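You operate a simulated robot arm through the tools that you are given. There is no shell and no other tool. Be economical: measure what you need, move in short steps, check, and stop when the job is done.

Carry out the task below with a simulated robot arm. There is one attempt and no reset: what you move stays moved.

Task
Put the blue pod from the bench below the blue tag on the bench below the green tag.

It is judged by the outcome, as a careful person would: the job done as asked, and still so three seconds after it is handed in. It fails if anything else is knocked over, pushed out of place, dropped, spilled or broken.

Robot
A 7-joint arm with a two-finger parallel gripper, fixed in place. Base frame: the origin is at the foot of the arm, x ahead of it, y to its left, z up; the work surface is at about z = 0.51. Lengths are in m, angles in rad, forces in N, time in s.
Its first joint turns from -2.897 to 2.897 rad. Payload 4.4 kg.
The tool frame sits at the grasp point between the pads (the TCP): z along the fingers, y along the line on which they close. The tips reach 0.023 m beyond it. Largest opening 0.094 m; finger width 0.038, thickness 0.01; the body of the gripper, 0.054 by 0.096 m, starts 0.039 m behind the TCP.
Orientation is that of the tool frame in the base frame, as [roll, pitch, yaw] about the fixed x, y, z axes, in that order (R = Rz(yaw) Ry(pitch) Rx(roll)). With the fingers straight down and closing along the base's y, the tool's x points along the base's -x, its y along +y and its z along -z.

Tools
- The arm moves only by the tool play_rows. Its argument "commands" is a list of rows, each a list of 6 numbers: the shift along the tool's x, y, z in cm, then the turn, a rotation vector about the tool's x, y, z in rad. In form: [[x, y, z, rx, ry, rz], ...]. A call has 1 to 10 rows; each row is the pose to reach, as a shift and turn from the pose commanded when the call began, along the tool's axes at that moment. "gripper" is the finger opening in cm, from 0 to 9.4, set as the call begins (left out, the last holds). Each row takes 0.2 s and may step no farther than 0.05 m and 0.15 rad from the row before; otherwise, or with a gripper value out of range, the whole call is refused. Where a pose cannot be reached the arm comes as near as it can. A force on the tool above 40 N (or 10 N above the force at the start of the call, whichever is more), or a blocked arm, ends the call early, and 0.2 s more pass. Each finger travels about 0.072 m/s and halts on what it meets, pressing with about 38 N; the grip force reading is that of the motor and also rises with nothing between the fingers. The clock runs only during rows and for 0.2 s after the last one: add rows that repeat a pose to give the fingers time. The reply holds the time, the measured pose of the TCP, the force on the tool along the base axes, the opening and the grip force, in the units named above and with some noise, and new pictures: "views" is both (left out), scene, wrist or none.
- Cameras (640 x 400 px; columns grow to the right, rows downward): "scene" is fixed at [0.0497, -0.5016, 1.0688]; the picture's right is [0.96, -0.29, 0.00], its down [-0.13, -0.42, -0.90] and it looks along [0.26, 0.86, -0.44] (base axes); focal length 338 px, centre (320, 200). "wrist" rides on the gripper at [0.086, 0.016, -0.074] in the tool frame; the picture's right is [-0.18, 0.98, 0.00], its down [-0.58, -0.11, -0.81] and it looks along [-0.79, -0.15, 0.59] (tool axes); focal length 243 px, centre (320, 200). There is no depth. A picture from a camera that has moved, and an enlarged one, comes with that camera's place and axes in the base frame and with its lens.
- close_up(camera, box): a new picture of the part [left, top, right, bottom] of that camera's present view, enlarged. No time passes.
- close_job(): hands the job in; it is judged then, once.

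Work in short steps. Places have to be worked out from the pictures, the camera data and where the tool is seen: move nearer, look again, correct. Check each grasp and each placing, and mend what went wrong. You have 90 turns and 200 pictures in all, those below and enlarged ones among them. Open the gripper and draw the arm clear of the work before you hand the job in, unless the task says otherwise; then end with one line.

The tools are called by a JSON object that holds its "api" and its "payload". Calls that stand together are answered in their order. play_rows: Moves the arm, as the interface text tells. Its arguments: {"type":"object","properties":{"commands":{"type":"array","items":{"type":"array","items":{"type":"number"}}},"gripper":{"type":"number"},"views":{"type":"string","enum":["both","scene","wrist","none"]}},"required":["commands"]} The other tools are called the same way: close_up (camera, box) takes an enlarged picture of a part of a camera's view; close_job () hands the job in.

At the start:

```text
clock: 0.0
eef_pos: [0.2918, 0.7714, 0.7104]
ee_rot: [-3.14, 0.0, 3.141]
ft_force: [-0.6, 0.0, -0.5]
grip_width: 0.094
grip_force: 0.1
```

scene: 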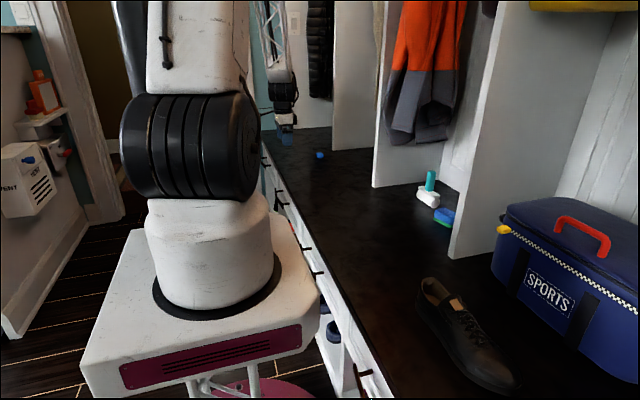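
wrist: 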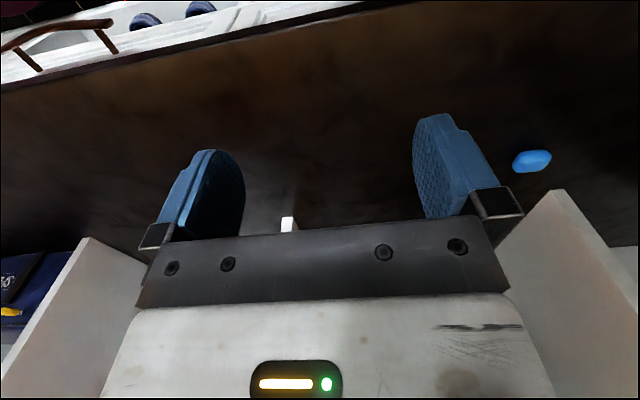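

I see a small blue object on the bench near the gripper, and other items farther right. I enlarge both views to find the tags and candidate pods.

{"api": "close_up", "payload": {"camera": "scene", "box": [240, 0, 480, 150]}}

{"api": "close_up", "payload": {"camera": "scene", "box": [250, 100, 490, 250]}}

{"api": "close_up", "payload": {"camera": "scene", "box": [440, 0, 640, 125]}}

```text
2.67 times, centred on (360, 75) of scene
camera zoom: at [0.0497, -0.5016, 1.0688], right [0.96, -0.29, 0.0], down [-0.13, -0.42, -0.9], along [0.26, 0.86, -0.44], focal length 901 px, centre (213, 533)
```

zoom: 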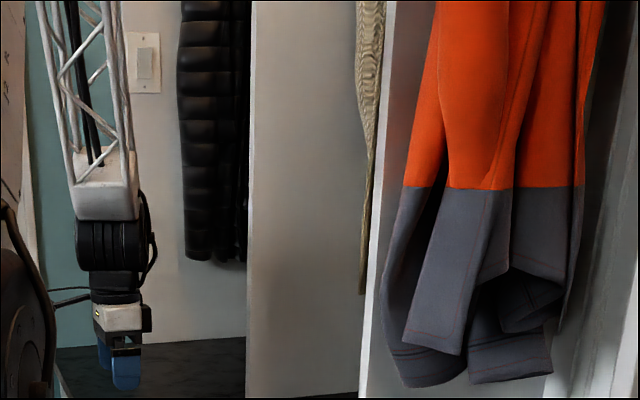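

```text
2.67 times, centred on (370, 175) of scene
camera zoom: at [0.0497, -0.5016, 1.0688], right [0.96, -0.29, 0.0], down [-0.13, -0.42, -0.9], along [0.26, 0.86, -0.44], focal length 901 px, centre (187, 267)
```

zoom: 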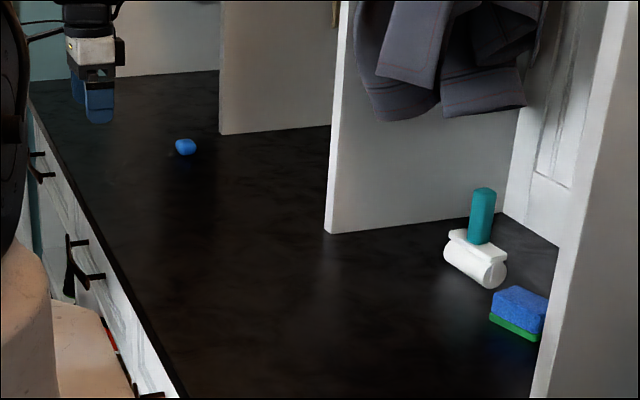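

```text
3.20 times, centred on (540, 62) of scene
camera zoom: at [0.0497, -0.5016, 1.0688], right [0.96, -0.29, 0.0], down [-0.13, -0.42, -0.9], along [0.26, 0.86, -0.44], focal length 1082 px, centre (-384, 640)
```

zoom: 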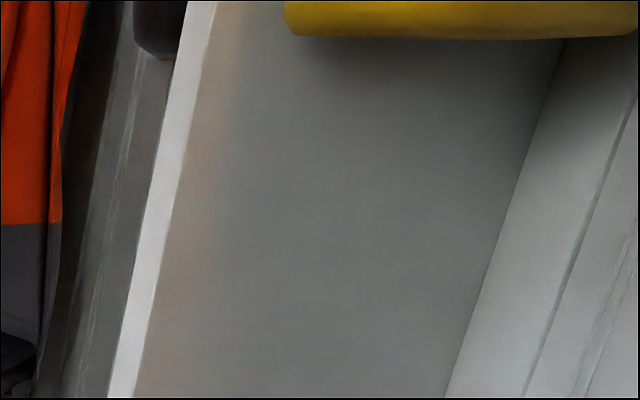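

The tags must be higher up than these views show. I raise the tool and tip it so the wrist camera looks upward into the lockers.

{"api": "play_rows", "payload": {"commands": [[0, 0, -4, 0, -0.14, 0], [1, 0, -8, 0, -0.28, 0], [2, 0, -10, 0, -0.42, 0], [3, 0, -12, 0, -0.56, 0], [4, 0, -12, 0, -0.7, 0], [5, 0, -12, 0, -0.84, 0], [6, 0, -12, 0, -0.98, 0]]}}

```text
clock: 1.6
eef_pos: [0.2316, 0.7719, 0.8306]
ee_rot: [3.141, 0.983, -3.141]
ft_force: [-0.1, 0.3, 0.5]
grip_width: 0.0941
grip_force: 0.0
camera wrist: at [0.1213, 0.7887, 0.7998], right [0.1, 0.98, 0.15], down [-0.35, -0.11, 0.93], along [0.93, -0.15, 0.33], focal length 243 px, centre (320, 200)
```

scene: 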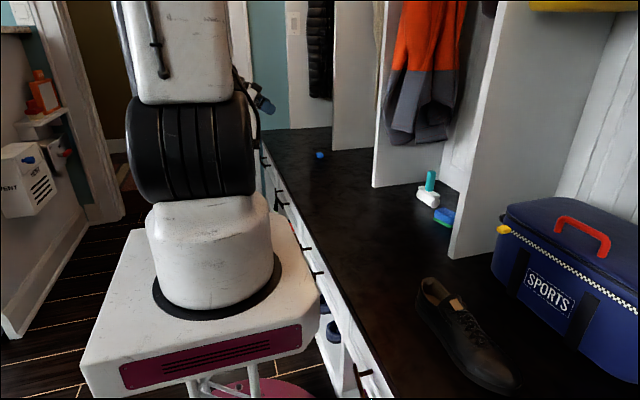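
wrist: 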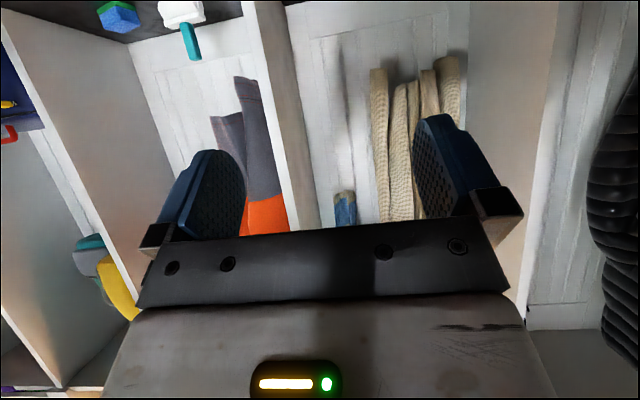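

The gripper body hides the upper part of the lockers, so I tip further up.

{"api": "play_rows", "payload": {"commands": [[0, 0, 0, 0, -0.14, 0], [0, 0, 0, 0, -0.28, 0], [0, 0, 0, 0, -0.42, 0], [0, 0, 0, 0, -0.56, 0], [0, 0, 0, 0, -0.7, 0]], "views": "wrist"}}

```text
clock: 2.8
eef_pos: [0.2323, 0.7726, 0.8316]
ee_rot: [0.012, 1.46, 0.012]
ft_force: [0.5, 0.6, -0.4]
grip_width: 0.094
grip_force: 0.0
camera wrist: at [0.1678, 0.789, 0.7366], right [-0.02, 0.98, 0.18], down [-0.87, -0.11, 0.49], along [0.5, -0.15, 0.85], focal length 243 px, centre (320, 200)
```

wrist: 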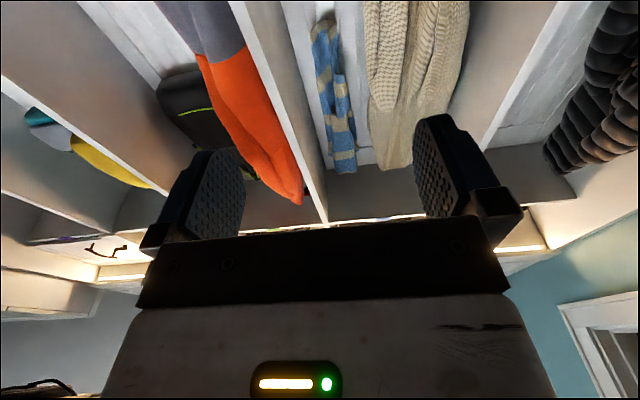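

The tags seem to sit on the header face, seen edge-on here. I back the tool away and raise it to view that face.

{"api": "play_rows", "payload": {"commands": [[-3, -2, -3, 0, 0, 0], [-6, -4, -6, 0, 0, 0], [-9, -6, -9, 0, 0, 0], [-12, -8, -12, 0, 0, 0], [-15, -10, -15, 0, 0, 0], [-18, -12, -18, 0, 0, 0], [-21, -14, -21, 0, 0, 0], [-24, -16, -24, 0, 0, 0], [-27, -18, -26, 0, 0, 0], [-30, -20, -28, 0, 0, 0]]}}

```text
clock: 3.8
eef_pos: [0.2147, 0.6664, 0.9023]
ee_rot: [-0.407, 1.446, -0.571]
ft_force: [-0.8, -0.2, -0.2]
grip_width: 0.0939
grip_force: 0.1
stopped in row 5: the arm was blocked; the commanded pose is now the measured one
camera wrist: at [0.1534, 0.6879, 0.8063], right [0.14, 0.98, 0.13], down [-0.87, 0.06, 0.49], along [0.47, -0.19, 0.86], focal length 243 px, centre (320, 200)
```

scene: 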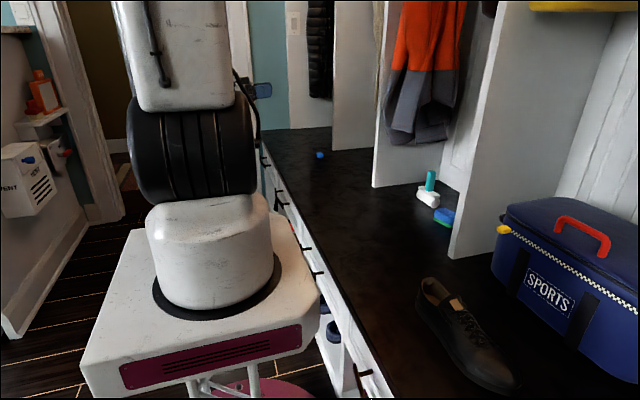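
wrist: 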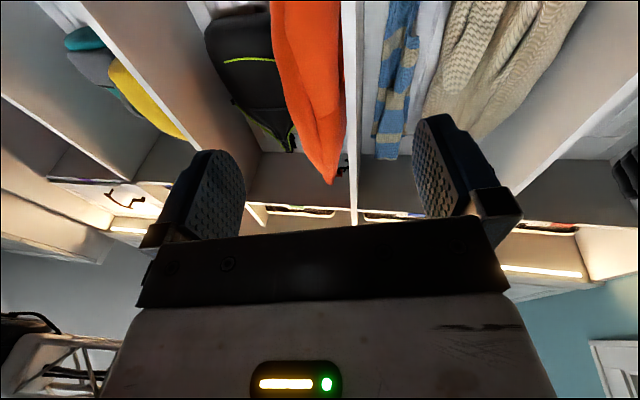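

The motion stopped at a joint limit, it seems. I enlarge the header strip to see what is readable.

{"api": "close_up", "payload": {"camera": "wrist", "box": [230, 180, 430, 240]}}

{"api": "close_up", "payload": {"camera": "wrist", "box": [30, 140, 190, 240]}}

{"api": "close_up", "payload": {"camera": "wrist", "box": [490, 180, 640, 280]}}

```text
3.20 times, centred on (330, 210) of wrist
camera zoom: at [0.1534, 0.6879, 0.8063], right [0.14, 0.98, 0.13], down [-0.87, 0.06, 0.49], along [0.47, -0.19, 0.86], focal length 776 px, centre (288, 168)
```

zoom: 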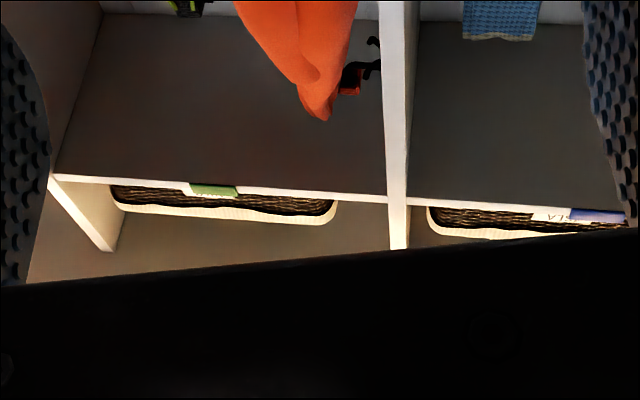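

```text
4.00 times, centred on (110, 190) of wrist
camera zoom: at [0.1534, 0.6879, 0.8063], right [0.14, 0.98, 0.13], down [-0.87, 0.06, 0.49], along [0.47, -0.19, 0.86], focal length 970 px, centre (1160, 240)
```

zoom: 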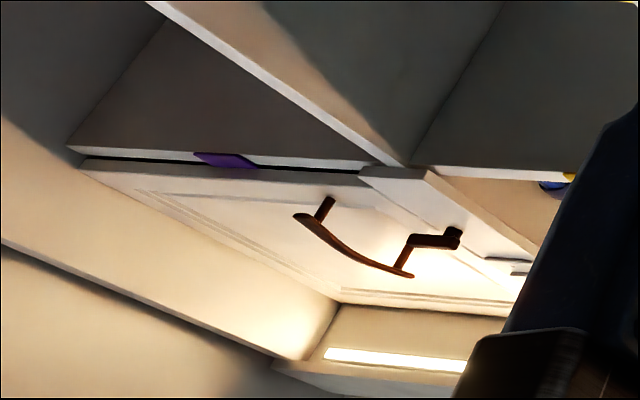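

```text
4.00 times, centred on (565, 230) of wrist
camera zoom: at [0.1534, 0.6879, 0.8063], right [0.14, 0.98, 0.13], down [-0.87, 0.06, 0.49], along [0.47, -0.19, 0.86], focal length 970 px, centre (-660, 80)
```

zoom: 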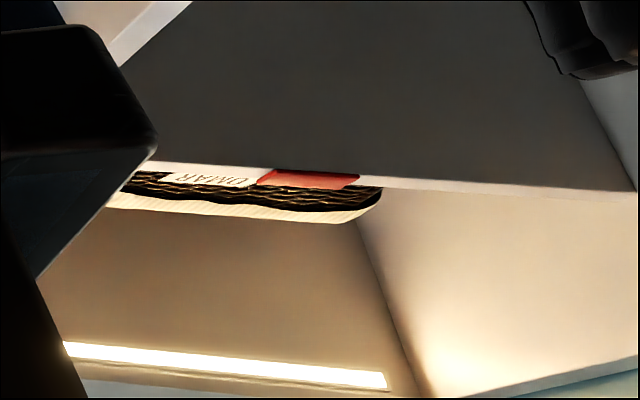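

The tags, in order from far (+y) to near: red, blue (ISLA, beige jacket bay), green (orange coat bay), and so on. Both views put the pod at about (0.514, 1.05), in the blue bay (y 0.64–1.16). The green bay is y 0.13–0.64. I bring the tool back to pointing down.

{"api": "play_rows", "payload": {"commands": [[0, 1, 2, 0, 0.144, 0], [0, 2, 4, 0, 0.288, 0], [0, 4, 6, 0, 0.432, 0], [0, 6, 8, 0, 0.576, 0], [0, 8, 10, 0, 0.72, 0], [0, 10, 12, 0, 0.864, 0], [0, 12, 13, 0, 1.008, 0], [0, 13, 14, 0, 1.152, 0], [0, 13, 14, 0, 1.296, 0], [0, 13, 14, 0, 1.44, 0]]}}

```text
clock: 6.0
eef_pos: [0.3727, 0.7716, 0.9102]
ee_rot: [-3.088, 0.244, 2.988]
ft_force: [1.0, 0.2, 0.3]
grip_width: 0.0941
grip_force: 0.1
camera wrist: at [0.2749, 0.8069, 0.959], right [0.34, 0.94, -0.01], down [0.35, -0.12, 0.93], along [0.87, -0.32, -0.37], focal length 243 px, centre (320, 200)
```

scene: 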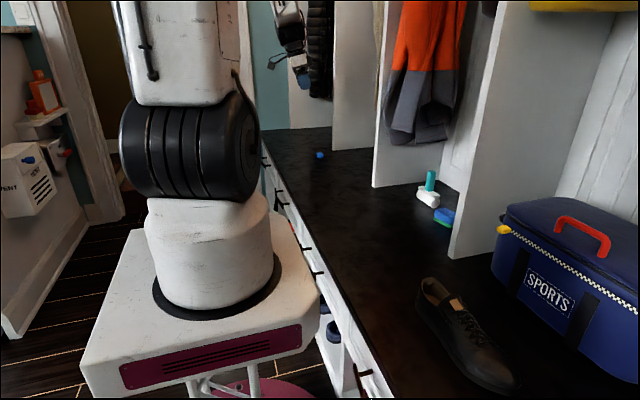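
wrist: 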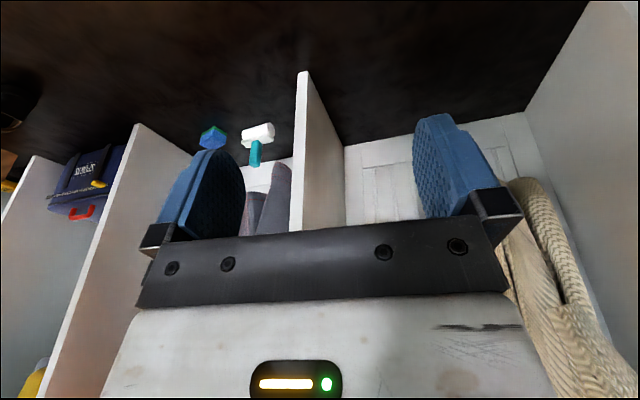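

The blue bay holds nothing else. The pod is far out (about 1.17 m), so I'll need an outward tilt; I turn the tool about its axis so the camera ends on the outer side and stays clear of the bench.

{"api": "play_rows", "payload": {"commands": [[0, 0, 0, 0, 0, 0.145], [0, 0, 0, 0, 0, 0.29], [0, 0, 0, 0, 0, 0.435], [0, 0, 0, 0, 0, 0.58], [0, 0, 0, 0, 0, 0.725], [0, 0, 0, 0, 0, 0.87], [0, 0, 0, 0, 0, 1.015], [0, 0, 0, 0, 0, 1.16], [0, 0, 0, 0, 0, 1.305], [0, 0, 0, 0, 0, 1.45]]}}

```text
clock: 8.2
eef_pos: [0.3717, 0.771, 0.9097]
ee_rot: [2.901, 0.081, 1.522]
ft_force: [-0.4, 0.0, -0.3]
grip_width: 0.094
grip_force: 0.0
camera wrist: at [0.3749, 0.8643, 0.9781], right [0.95, -0.21, 0.25], down [-0.32, -0.5, 0.8], along [-0.04, -0.84, -0.54], focal length 243 px, centre (320, 200)
```

scene: 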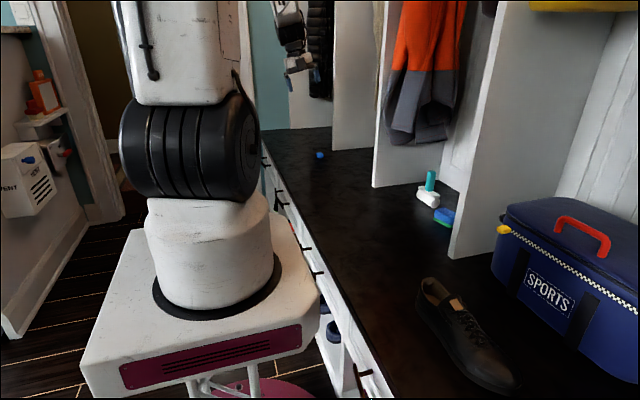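
wrist: 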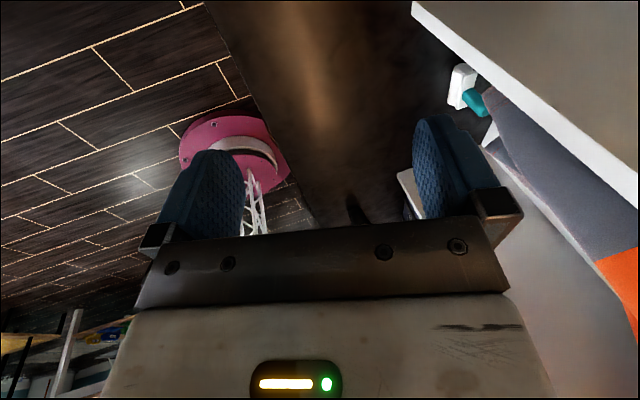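

That rotation worked. I level the lean, finish the yaw toward the pod's direction, and move outward and down a little.

{"api": "play_rows", "payload": {"commands": [[2, 1, 1, 0.06, 0.02, 0.1], [4, 2, 3, 0.12, 0.04, 0.2], [6, 3, 5, 0.18, 0.06, 0.3], [8, 4, 7, 0.24, 0.08, 0.4]], "views": "none"}}

```text
clock: 9.2
eef_pos: [0.428, 0.8166, 0.8594]
ee_rot: [3.12, -0.074, 1.253]
ft_force: [0.2, 3.0, 9.1]
grip_width: 0.0938
grip_force: 0.0
out of reach, approached as far as the arm can: row 3, 4
```

I'm near the reach limit with the tool vertical, so I tilt it outward before extending further.

{"api": "play_rows", "payload": {"commands": [[0, 0, 0, 0, 0.14, 0], [0, 0, 0, 0, 0.28, 0], [0, 0, 0, 0, 0.42, 0], [0, 0, 0, 0, 0.56, 0], [0, 0, 0, 0, 0.7, 0]]}}

```text
clock: 10.4
eef_pos: [0.4267, 0.8161, 0.825]
ee_rot: [3.115, -0.735, 1.267]
ft_force: [-0.2, 0.4, -0.1]
grip_width: 0.0941
grip_force: 0.1
camera wrist: at [0.4445, 0.8242, 0.9382], right [0.89, -0.44, -0.1], down [-0.41, -0.89, 0.21], along [-0.18, -0.14, -0.97], focal length 243 px, centre (320, 200)
```

scene: 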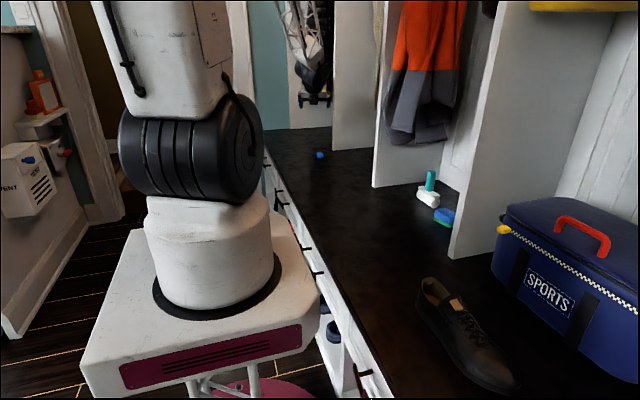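
wrist: 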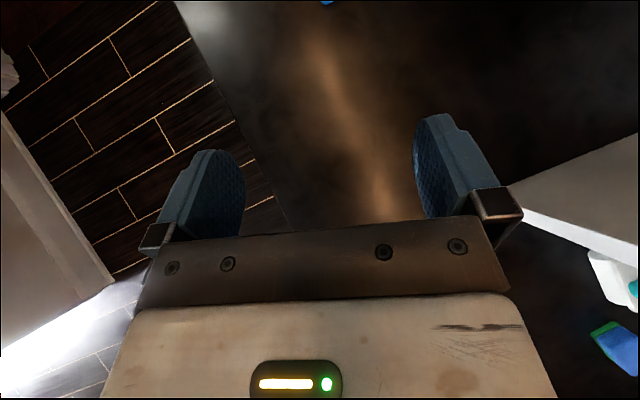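

The pod appears at the top of the wrist view, consistent with about (0.51, 1.045). The tool axis now points almost straight at it, so I advance along it to about 0.65 height.

{"api": "play_rows", "payload": {"commands": [[0.4, 0.1, 4.3, 0, 0, 0], [0.9, 0.2, 8.6, 0, 0, 0], [1.3, 0.3, 13, 0, 0, 0], [1.8, 0.4, 17.3, 0, 0, 0], [2.2, 0.4, 21.6, 0, 0, 0], [2.7, 0.5, 26, 0, 0, 0]]}}

```text
clock: 11.8
eef_pos: [0.497, 0.9976, 0.6511]
ee_rot: [3.117, -0.734, 1.267]
ft_force: [-0.6, 0.2, 0.7]
grip_width: 0.0941
grip_force: 0.0
camera wrist: at [0.5145, 1.0066, 0.7642], right [0.89, -0.44, -0.11], down [-0.41, -0.89, 0.21], along [-0.18, -0.14, -0.97], focal length 243 px, centre (320, 200)
```

scene: 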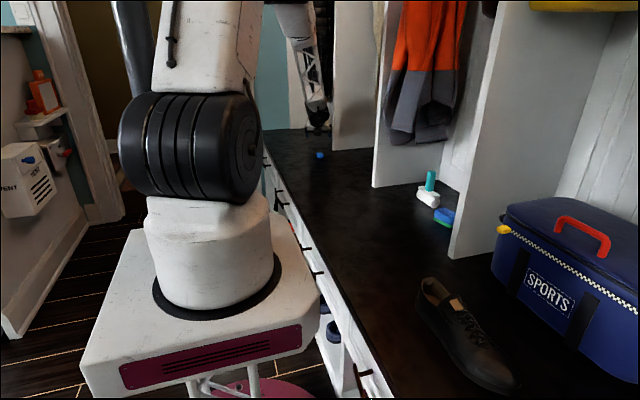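
wrist: 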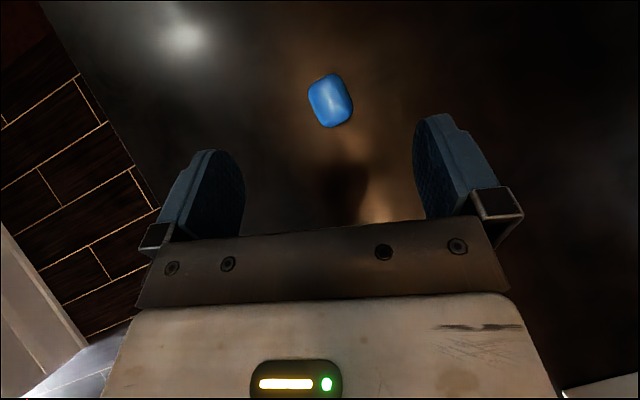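

The pod is well in view at about (0.52, 1.054), roughly 4 by 5 cm. I enlarge it to see its orientation.

{"api": "close_up", "payload": {"camera": "wrist", "box": [280, 50, 380, 150]}}

```text
4.00 times, centred on (330, 100) of wrist
camera zoom: at [0.5145, 1.0066, 0.7642], right [0.89, -0.44, -0.11], down [-0.41, -0.89, 0.21], along [-0.18, -0.14, -0.97], focal length 970 px, centre (280, 600)
```

zoom: 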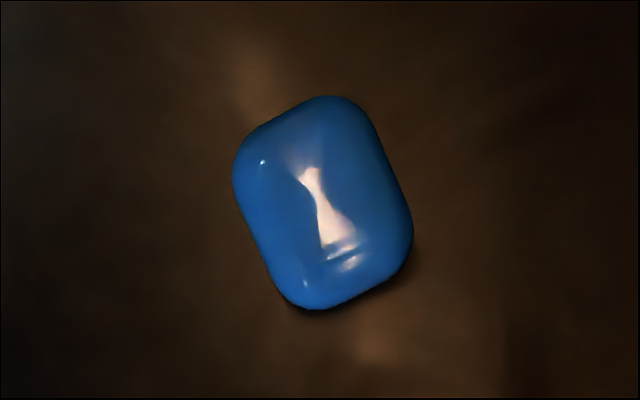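

The pod's long axis lies nearly along base y, so I turn the closing line to match (yaw about 1.5) and move to just above the pod at z of about 0.60.

{"api": "play_rows", "payload": {"commands": [[0.3, 0.1, 2, 0.077, 0, -0.085], [0.6, 0.3, 4, 0.154, 0, -0.171], [0.9, 0.4, 6, 0.154, 0, -0.171], [1.1, 0.5, 7.8, 0.154, 0, -0.171]]}}

```text
clock: 12.8
eef_pos: [0.5235, 1.0519, 0.5998]
ee_rot: [3.117, -0.73, 1.497]
ft_force: [0.6, 0.4, -0.9]
grip_width: 0.0941
grip_force: 0.0
camera wrist: at [0.5367, 1.0651, 0.7128], right [0.97, -0.22, -0.1], down [-0.2, -0.96, 0.21], along [-0.15, -0.18, -0.97], focal length 243 px, centre (320, 200)
```

scene: 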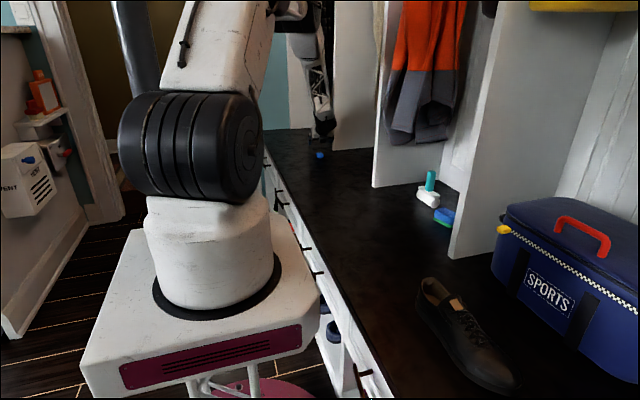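
wrist: 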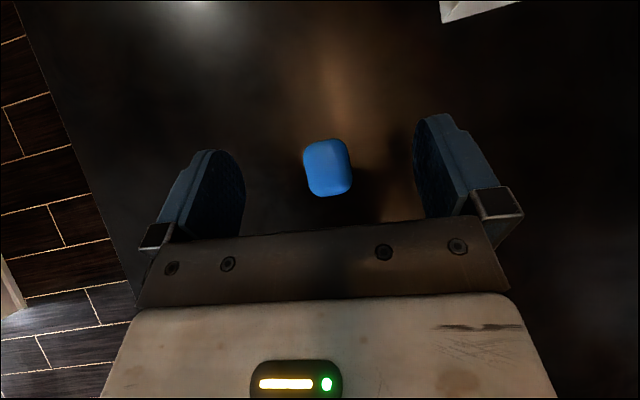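

The pod is at about (0.518, 1.054), nearly under the TCP and aligned. I lower straight down to z of about 0.545 with the fingers open.

{"api": "play_rows", "payload": {"commands": [[-1.2, -0.3, 1.4, 0, 0, 0], [-2.2, -0.5, 2.7, 0, 0, 0], [-2.9, -0.5, 3.5, 0, 0, 0], [-3.5, -0.5, 4.2, 0, 0, 0]]}}

```text
clock: 13.8
eef_pos: [0.5169, 1.0536, 0.5437]
ee_rot: [3.118, -0.728, 1.498]
ft_force: [-0.4, 0.4, -0.1]
grip_width: 0.0943
grip_force: 0.0
camera wrist: at [0.5315, 1.0682, 0.6568], right [0.97, -0.22, -0.1], down [-0.2, -0.96, 0.21], along [-0.15, -0.18, -0.97], focal length 243 px, centre (320, 200)
```

scene: 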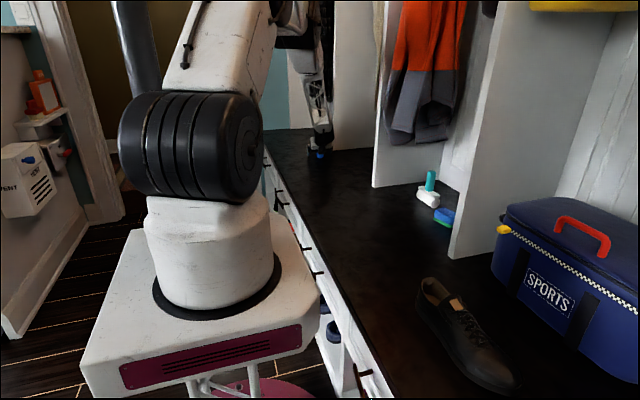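
wrist: 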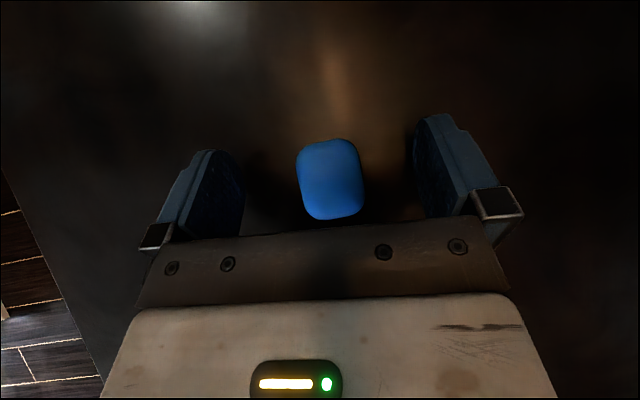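

No contact yet and the pod is centred between the fingers. I go about 3 mm lower, then close on it.

{"api": "play_rows", "payload": {"commands": [[-0.2, 0, 0.22, 0, 0, 0]], "views": "none"}}

{"api": "play_rows", "payload": {"commands": [[0, 0, 0, 0, 0, 0], [0, 0, 0, 0, 0, 0], [0, 0, 0, 0, 0, 0], [0, 0, 0, 0, 0, 0]], "gripper": 2.6}}

```text
clock: 14.2
eef_pos: [0.517, 1.0541, 0.5421]
ee_rot: [3.117, -0.728, 1.496]
ft_force: [0.7, -0.3, -0.7]
grip_width: 0.0941
grip_force: 0.1
```

```text
clock: 15.2
eef_pos: [0.5168, 1.0537, 0.5425]
ee_rot: [3.118, -0.731, 1.497]
ft_force: [-0.7, 0.9, 1.1]
grip_width: 0.0346
grip_force: 38.2
camera wrist: at [0.5321, 1.0674, 0.6543], right [0.97, -0.22, -0.1], down [-0.2, -0.96, 0.21], along [-0.15, -0.18, -0.97], focal length 243 px, centre (320, 200)
```

scene: 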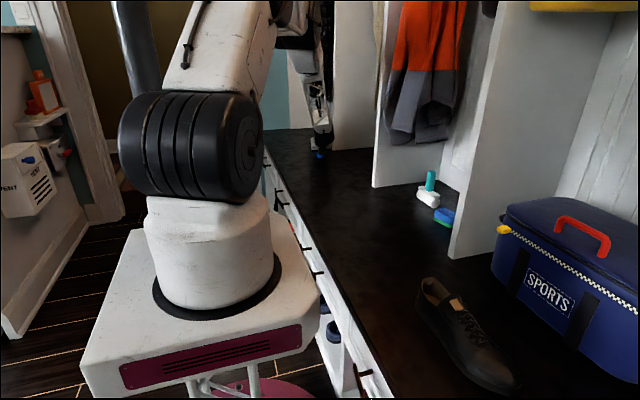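
wrist: 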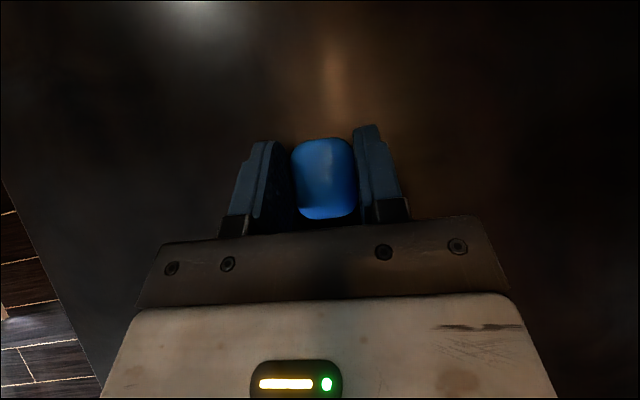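

The fingers stopped on the pod at 3.5 cm. I lift straight up about 10 cm.

{"api": "play_rows", "payload": {"commands": [[0.7, 0, -0.75, 0, 0, 0], [2, 0, -2.2, 0, 0, 0], [3.4, 0, -3.7, 0, 0, 0], [5, 0, -5.6, 0, 0, 0], [6.7, 0, -7.5, 0, 0, 0]]}}

```text
clock: 16.4
eef_pos: [0.5148, 1.0549, 0.6422]
ee_rot: [3.118, -0.728, 1.498]
ft_force: [0.1, -0.8, -0.4]
grip_width: 0.0343
grip_force: 38.1
camera wrist: at [0.53, 1.0685, 0.7545], right [0.97, -0.22, -0.1], down [-0.2, -0.96, 0.21], along [-0.15, -0.19, -0.97], focal length 243 px, centre (320, 200)
```

scene: 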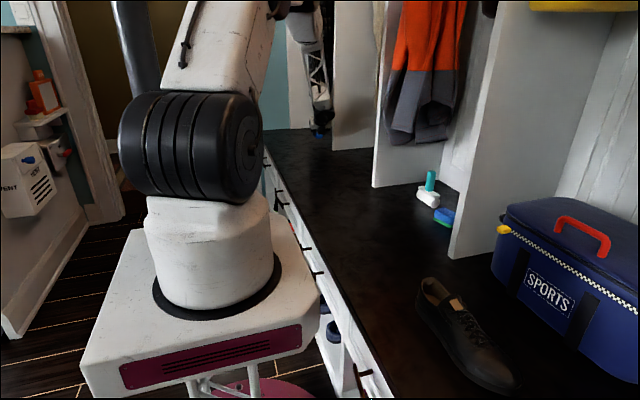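
wrist: 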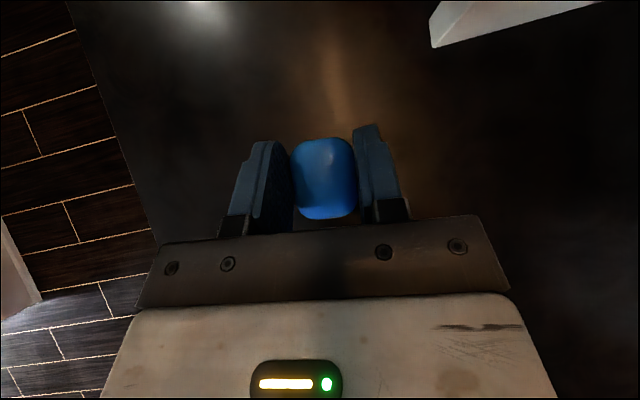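

The pod is held and off the bench. I carry it back along the bench, raised a bit, keeping the tilt and yawing only about the vertical.

{"api": "play_rows", "payload": {"commands": [[-2.6, 0, -3.1, -0.015, 0, 0.017], [-5.2, -0.1, -6.2, -0.03, 0, 0.033], [-7.9, -0.1, -9.3, -0.044, 0, 0.05], [-10.5, -0.2, -12.4, -0.059, 0, 0.066], [-13.1, -0.2, -15.4, -0.074, 0, 0.083], [-15.7, -0.3, -18.5, -0.089, 0, 0.099], [-18.3, -0.3, -21.6, -0.103, 0, 0.116], [-20.9, -0.4, -24.7, -0.118, 0, 0.132], [-23.6, -0.4, -27.8, -0.133, 0, 0.149]]}}

```text
clock: 18.4
eef_pos: [0.4781, 0.696, 0.6937]
ee_rot: [3.12, -0.733, 1.297]
ft_force: [-0.3, 0.1, -0.9]
grip_width: 0.0349
grip_force: 37.7
camera wrist: at [0.4947, 0.7059, 0.8063], right [0.9, -0.41, -0.11], down [-0.39, -0.9, 0.21], along [-0.18, -0.15, -0.97], focal length 243 px, centre (320, 200)
```

scene: 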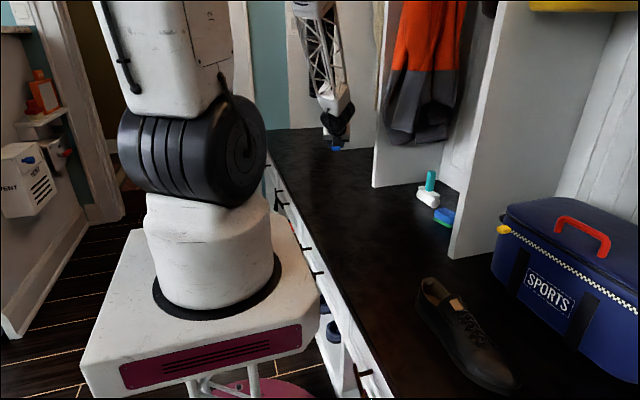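
wrist: 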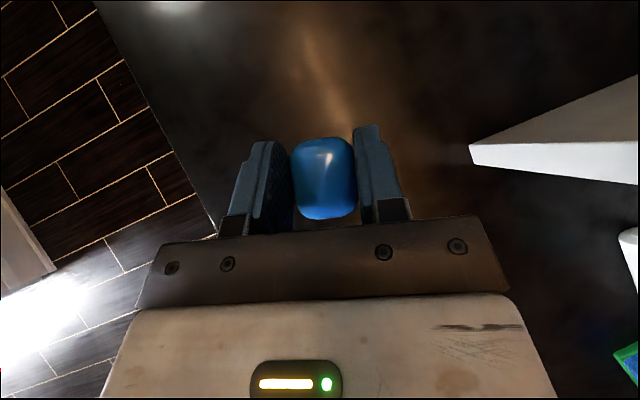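

The grip is holding and the path is clear. I continue to above about (0.468, 0.406) in the green bay, still well away from the white bottle and sponge.

{"api": "play_rows", "payload": {"commands": [[-2.6, 0.9, -2.4, -0.017, 0, 0.019], [-5.2, 1.7, -4.7, -0.034, 0, 0.037], [-7.9, 2.6, -7.1, -0.05, 0, 0.056], [-10.5, 3.5, -9.4, -0.067, 0, 0.075], [-13.1, 4.3, -11.8, -0.084, 0, 0.093], [-15.7, 5.2, -14.2, -0.1, 0, 0.112], [-18.3, 6, -16.5, -0.117, 0, 0.13], [-20.95, 6.9, -18.9, -0.134, 0, 0.149]]}}

```text
clock: 20.2
eef_pos: [0.4633, 0.4033, 0.6942]
ee_rot: [3.12, -0.737, 1.095]
ft_force: [0.4, -0.8, 0.1]
grip_width: 0.0345
grip_force: 38.0
camera wrist: at [0.4821, 0.4097, 0.8063], right [0.8, -0.58, -0.11], down [-0.56, -0.8, 0.21], along [-0.21, -0.11, -0.97], focal length 243 px, centre (320, 200)
```

scene: 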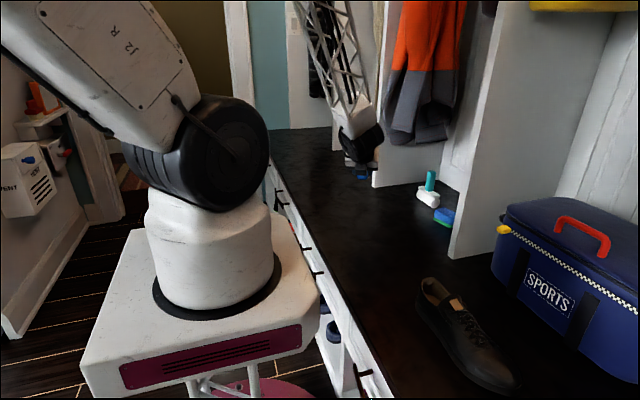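
wrist: 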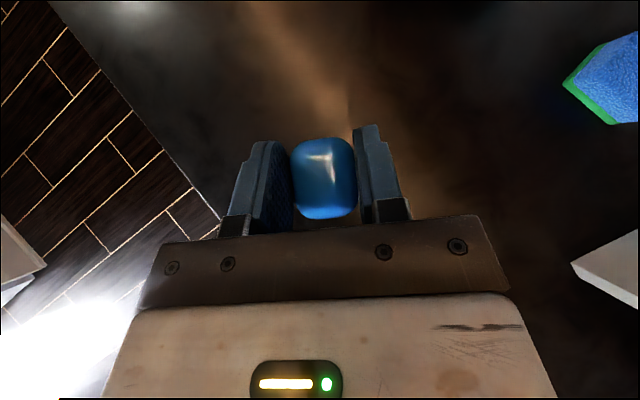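

The pod is over a clear part of the green bay, with the sponge about 27 cm away. I lower straight down to z of about 0.55.

{"api": "play_rows", "payload": {"commands": [[-2, 0, 2.2, 0, 0, 0], [-4, 0, 4.4, 0, 0, 0], [-6, 0, 6.6, 0, 0, 0], [-8, 0, 8.8, 0, 0, 0], [-9.1, 0, 10, 0, 0, 0], [-9.6, 0, 10.6, 0, 0, 0]]}}

```text
clock: 21.6
eef_pos: [0.4652, 0.4029, 0.5513]
ee_rot: [3.117, -0.735, 1.1]
ft_force: [-0.3, 0.1, -0.2]
grip_width: 0.0346
grip_force: 38.3
camera wrist: at [0.4834, 0.4084, 0.6639], right [0.81, -0.58, -0.11], down [-0.56, -0.81, 0.21], along [-0.21, -0.11, -0.97], focal length 243 px, centre (320, 200)
```

scene: 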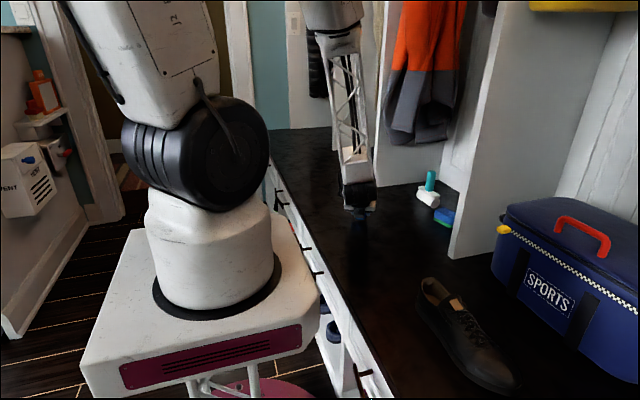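
wrist: 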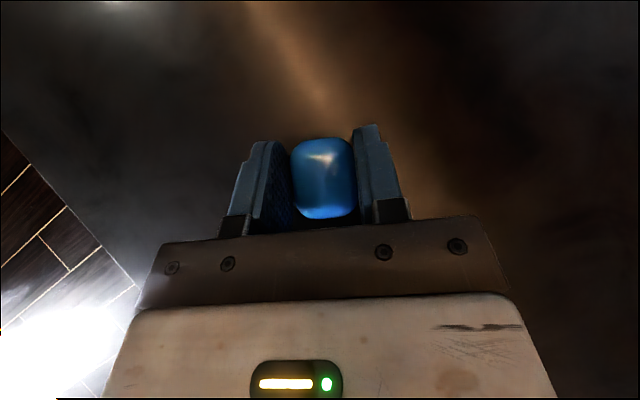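

No contact yet; the grasp height was 0.5425, so I lower the last 8 mm gently.

{"api": "play_rows", "payload": {"commands": [[-0.2, 0, 0.22, 0, 0, 0], [-0.4, 0, 0.44, 0, 0, 0], [-0.56, 0, 0.62, 0, 0, 0]], "views": "none"}}

```text
clock: 22.4
eef_pos: [0.465, 0.4032, 0.5432]
ee_rot: [3.118, -0.735, 1.096]
ft_force: [-0.4, -0.3, -0.4]
grip_width: 0.0345
grip_force: 38.0
```

The height now matches the grasp height to within a millimetre. I open the fingers part way to release it.

{"api": "play_rows", "payload": {"commands": [[-0.04, 0, 0.05, 0, 0, 0], [-0.04, 0, 0.05, 0, 0, 0], [-0.04, 0, 0.05, 0, 0, 0], [-0.04, 0, 0.05, 0, 0, 0], [-0.04, 0, 0.05, 0, 0, 0]], "gripper": 8.5}}

```text
clock: 23.6
eef_pos: [0.466, 0.4035, 0.5426]
ee_rot: [3.119, -0.736, 1.096]
ft_force: [0.0, 0.0, 0.5]
grip_width: 0.0851
grip_force: 0.1
camera wrist: at [0.4841, 0.4096, 0.6549], right [0.8, -0.58, -0.11], down [-0.56, -0.81, 0.21], along [-0.21, -0.11, -0.97], focal length 243 px, centre (320, 200)
```

scene: 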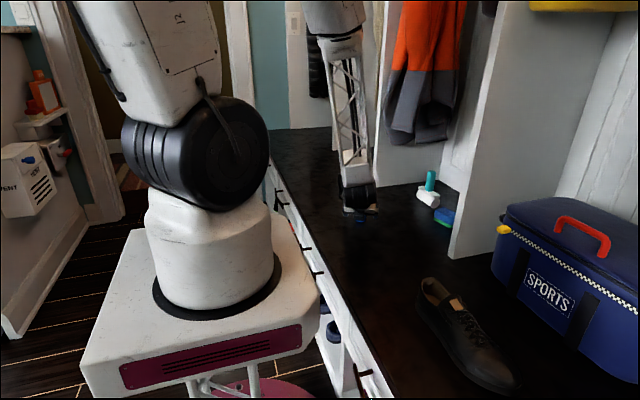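
wrist: 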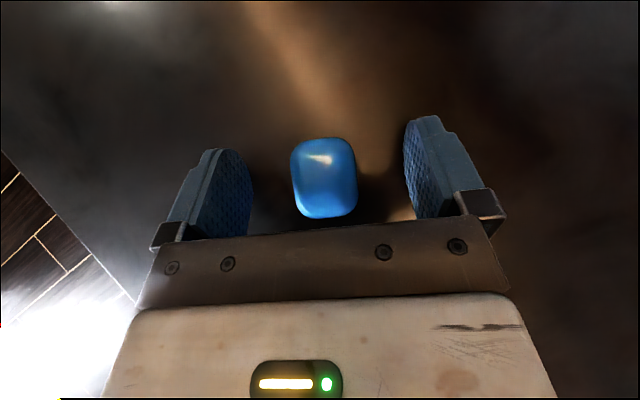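

The pod rests on the bench, free of the fingers. I withdraw back along the tool axis and up.

{"api": "play_rows", "payload": {"commands": [[0.5, 0, -2, 0, 0, 0], [1.5, 0, -5, 0, 0, 0], [3, 0, -9, 0, 0, 0], [5, 0, -13, 0, 0, 0], [7, 0, -17, 0, 0, 0], [10, 0, -20, 0, 0, 0], [13, 0, -22, 0, 0, 0]]}}

```text
clock: 25.2
eef_pos: [0.4386, 0.3609, 0.7944]
ee_rot: [3.117, -0.734, 1.096]
ft_force: [-0.1, -0.4, -0.4]
grip_width: 0.085
grip_force: 0.1
camera wrist: at [0.4565, 0.3666, 0.9061], right [0.81, -0.58, -0.11], down [-0.56, -0.81, 0.21], along [-0.21, -0.11, -0.97], focal length 243 px, centre (320, 200)
```

scene: 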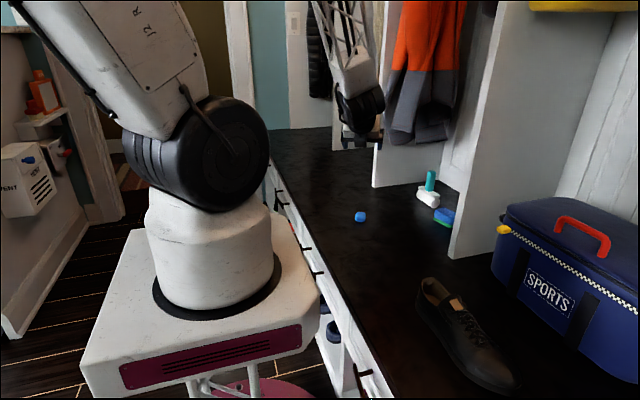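
wrist: 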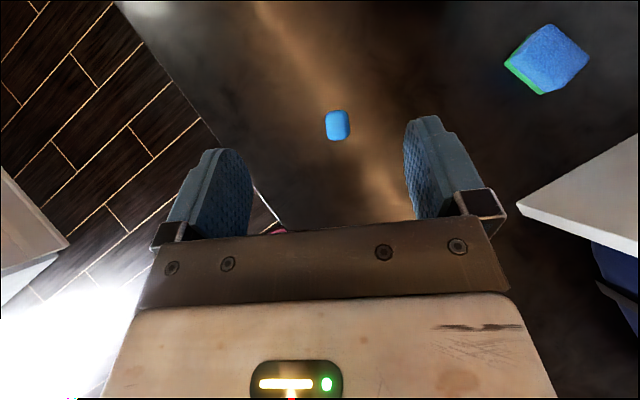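

The pod sits flat at about (0.466, 0.404) on the green-tag bench, nothing else has moved, and the arm is clear. I hand the job in.

{"api": "close_job", "payload": {}}

```text
The job is handed in.
```

The blue pod is now on the bench below the green tag, standing free with the arm clear, and nothing else was moved.
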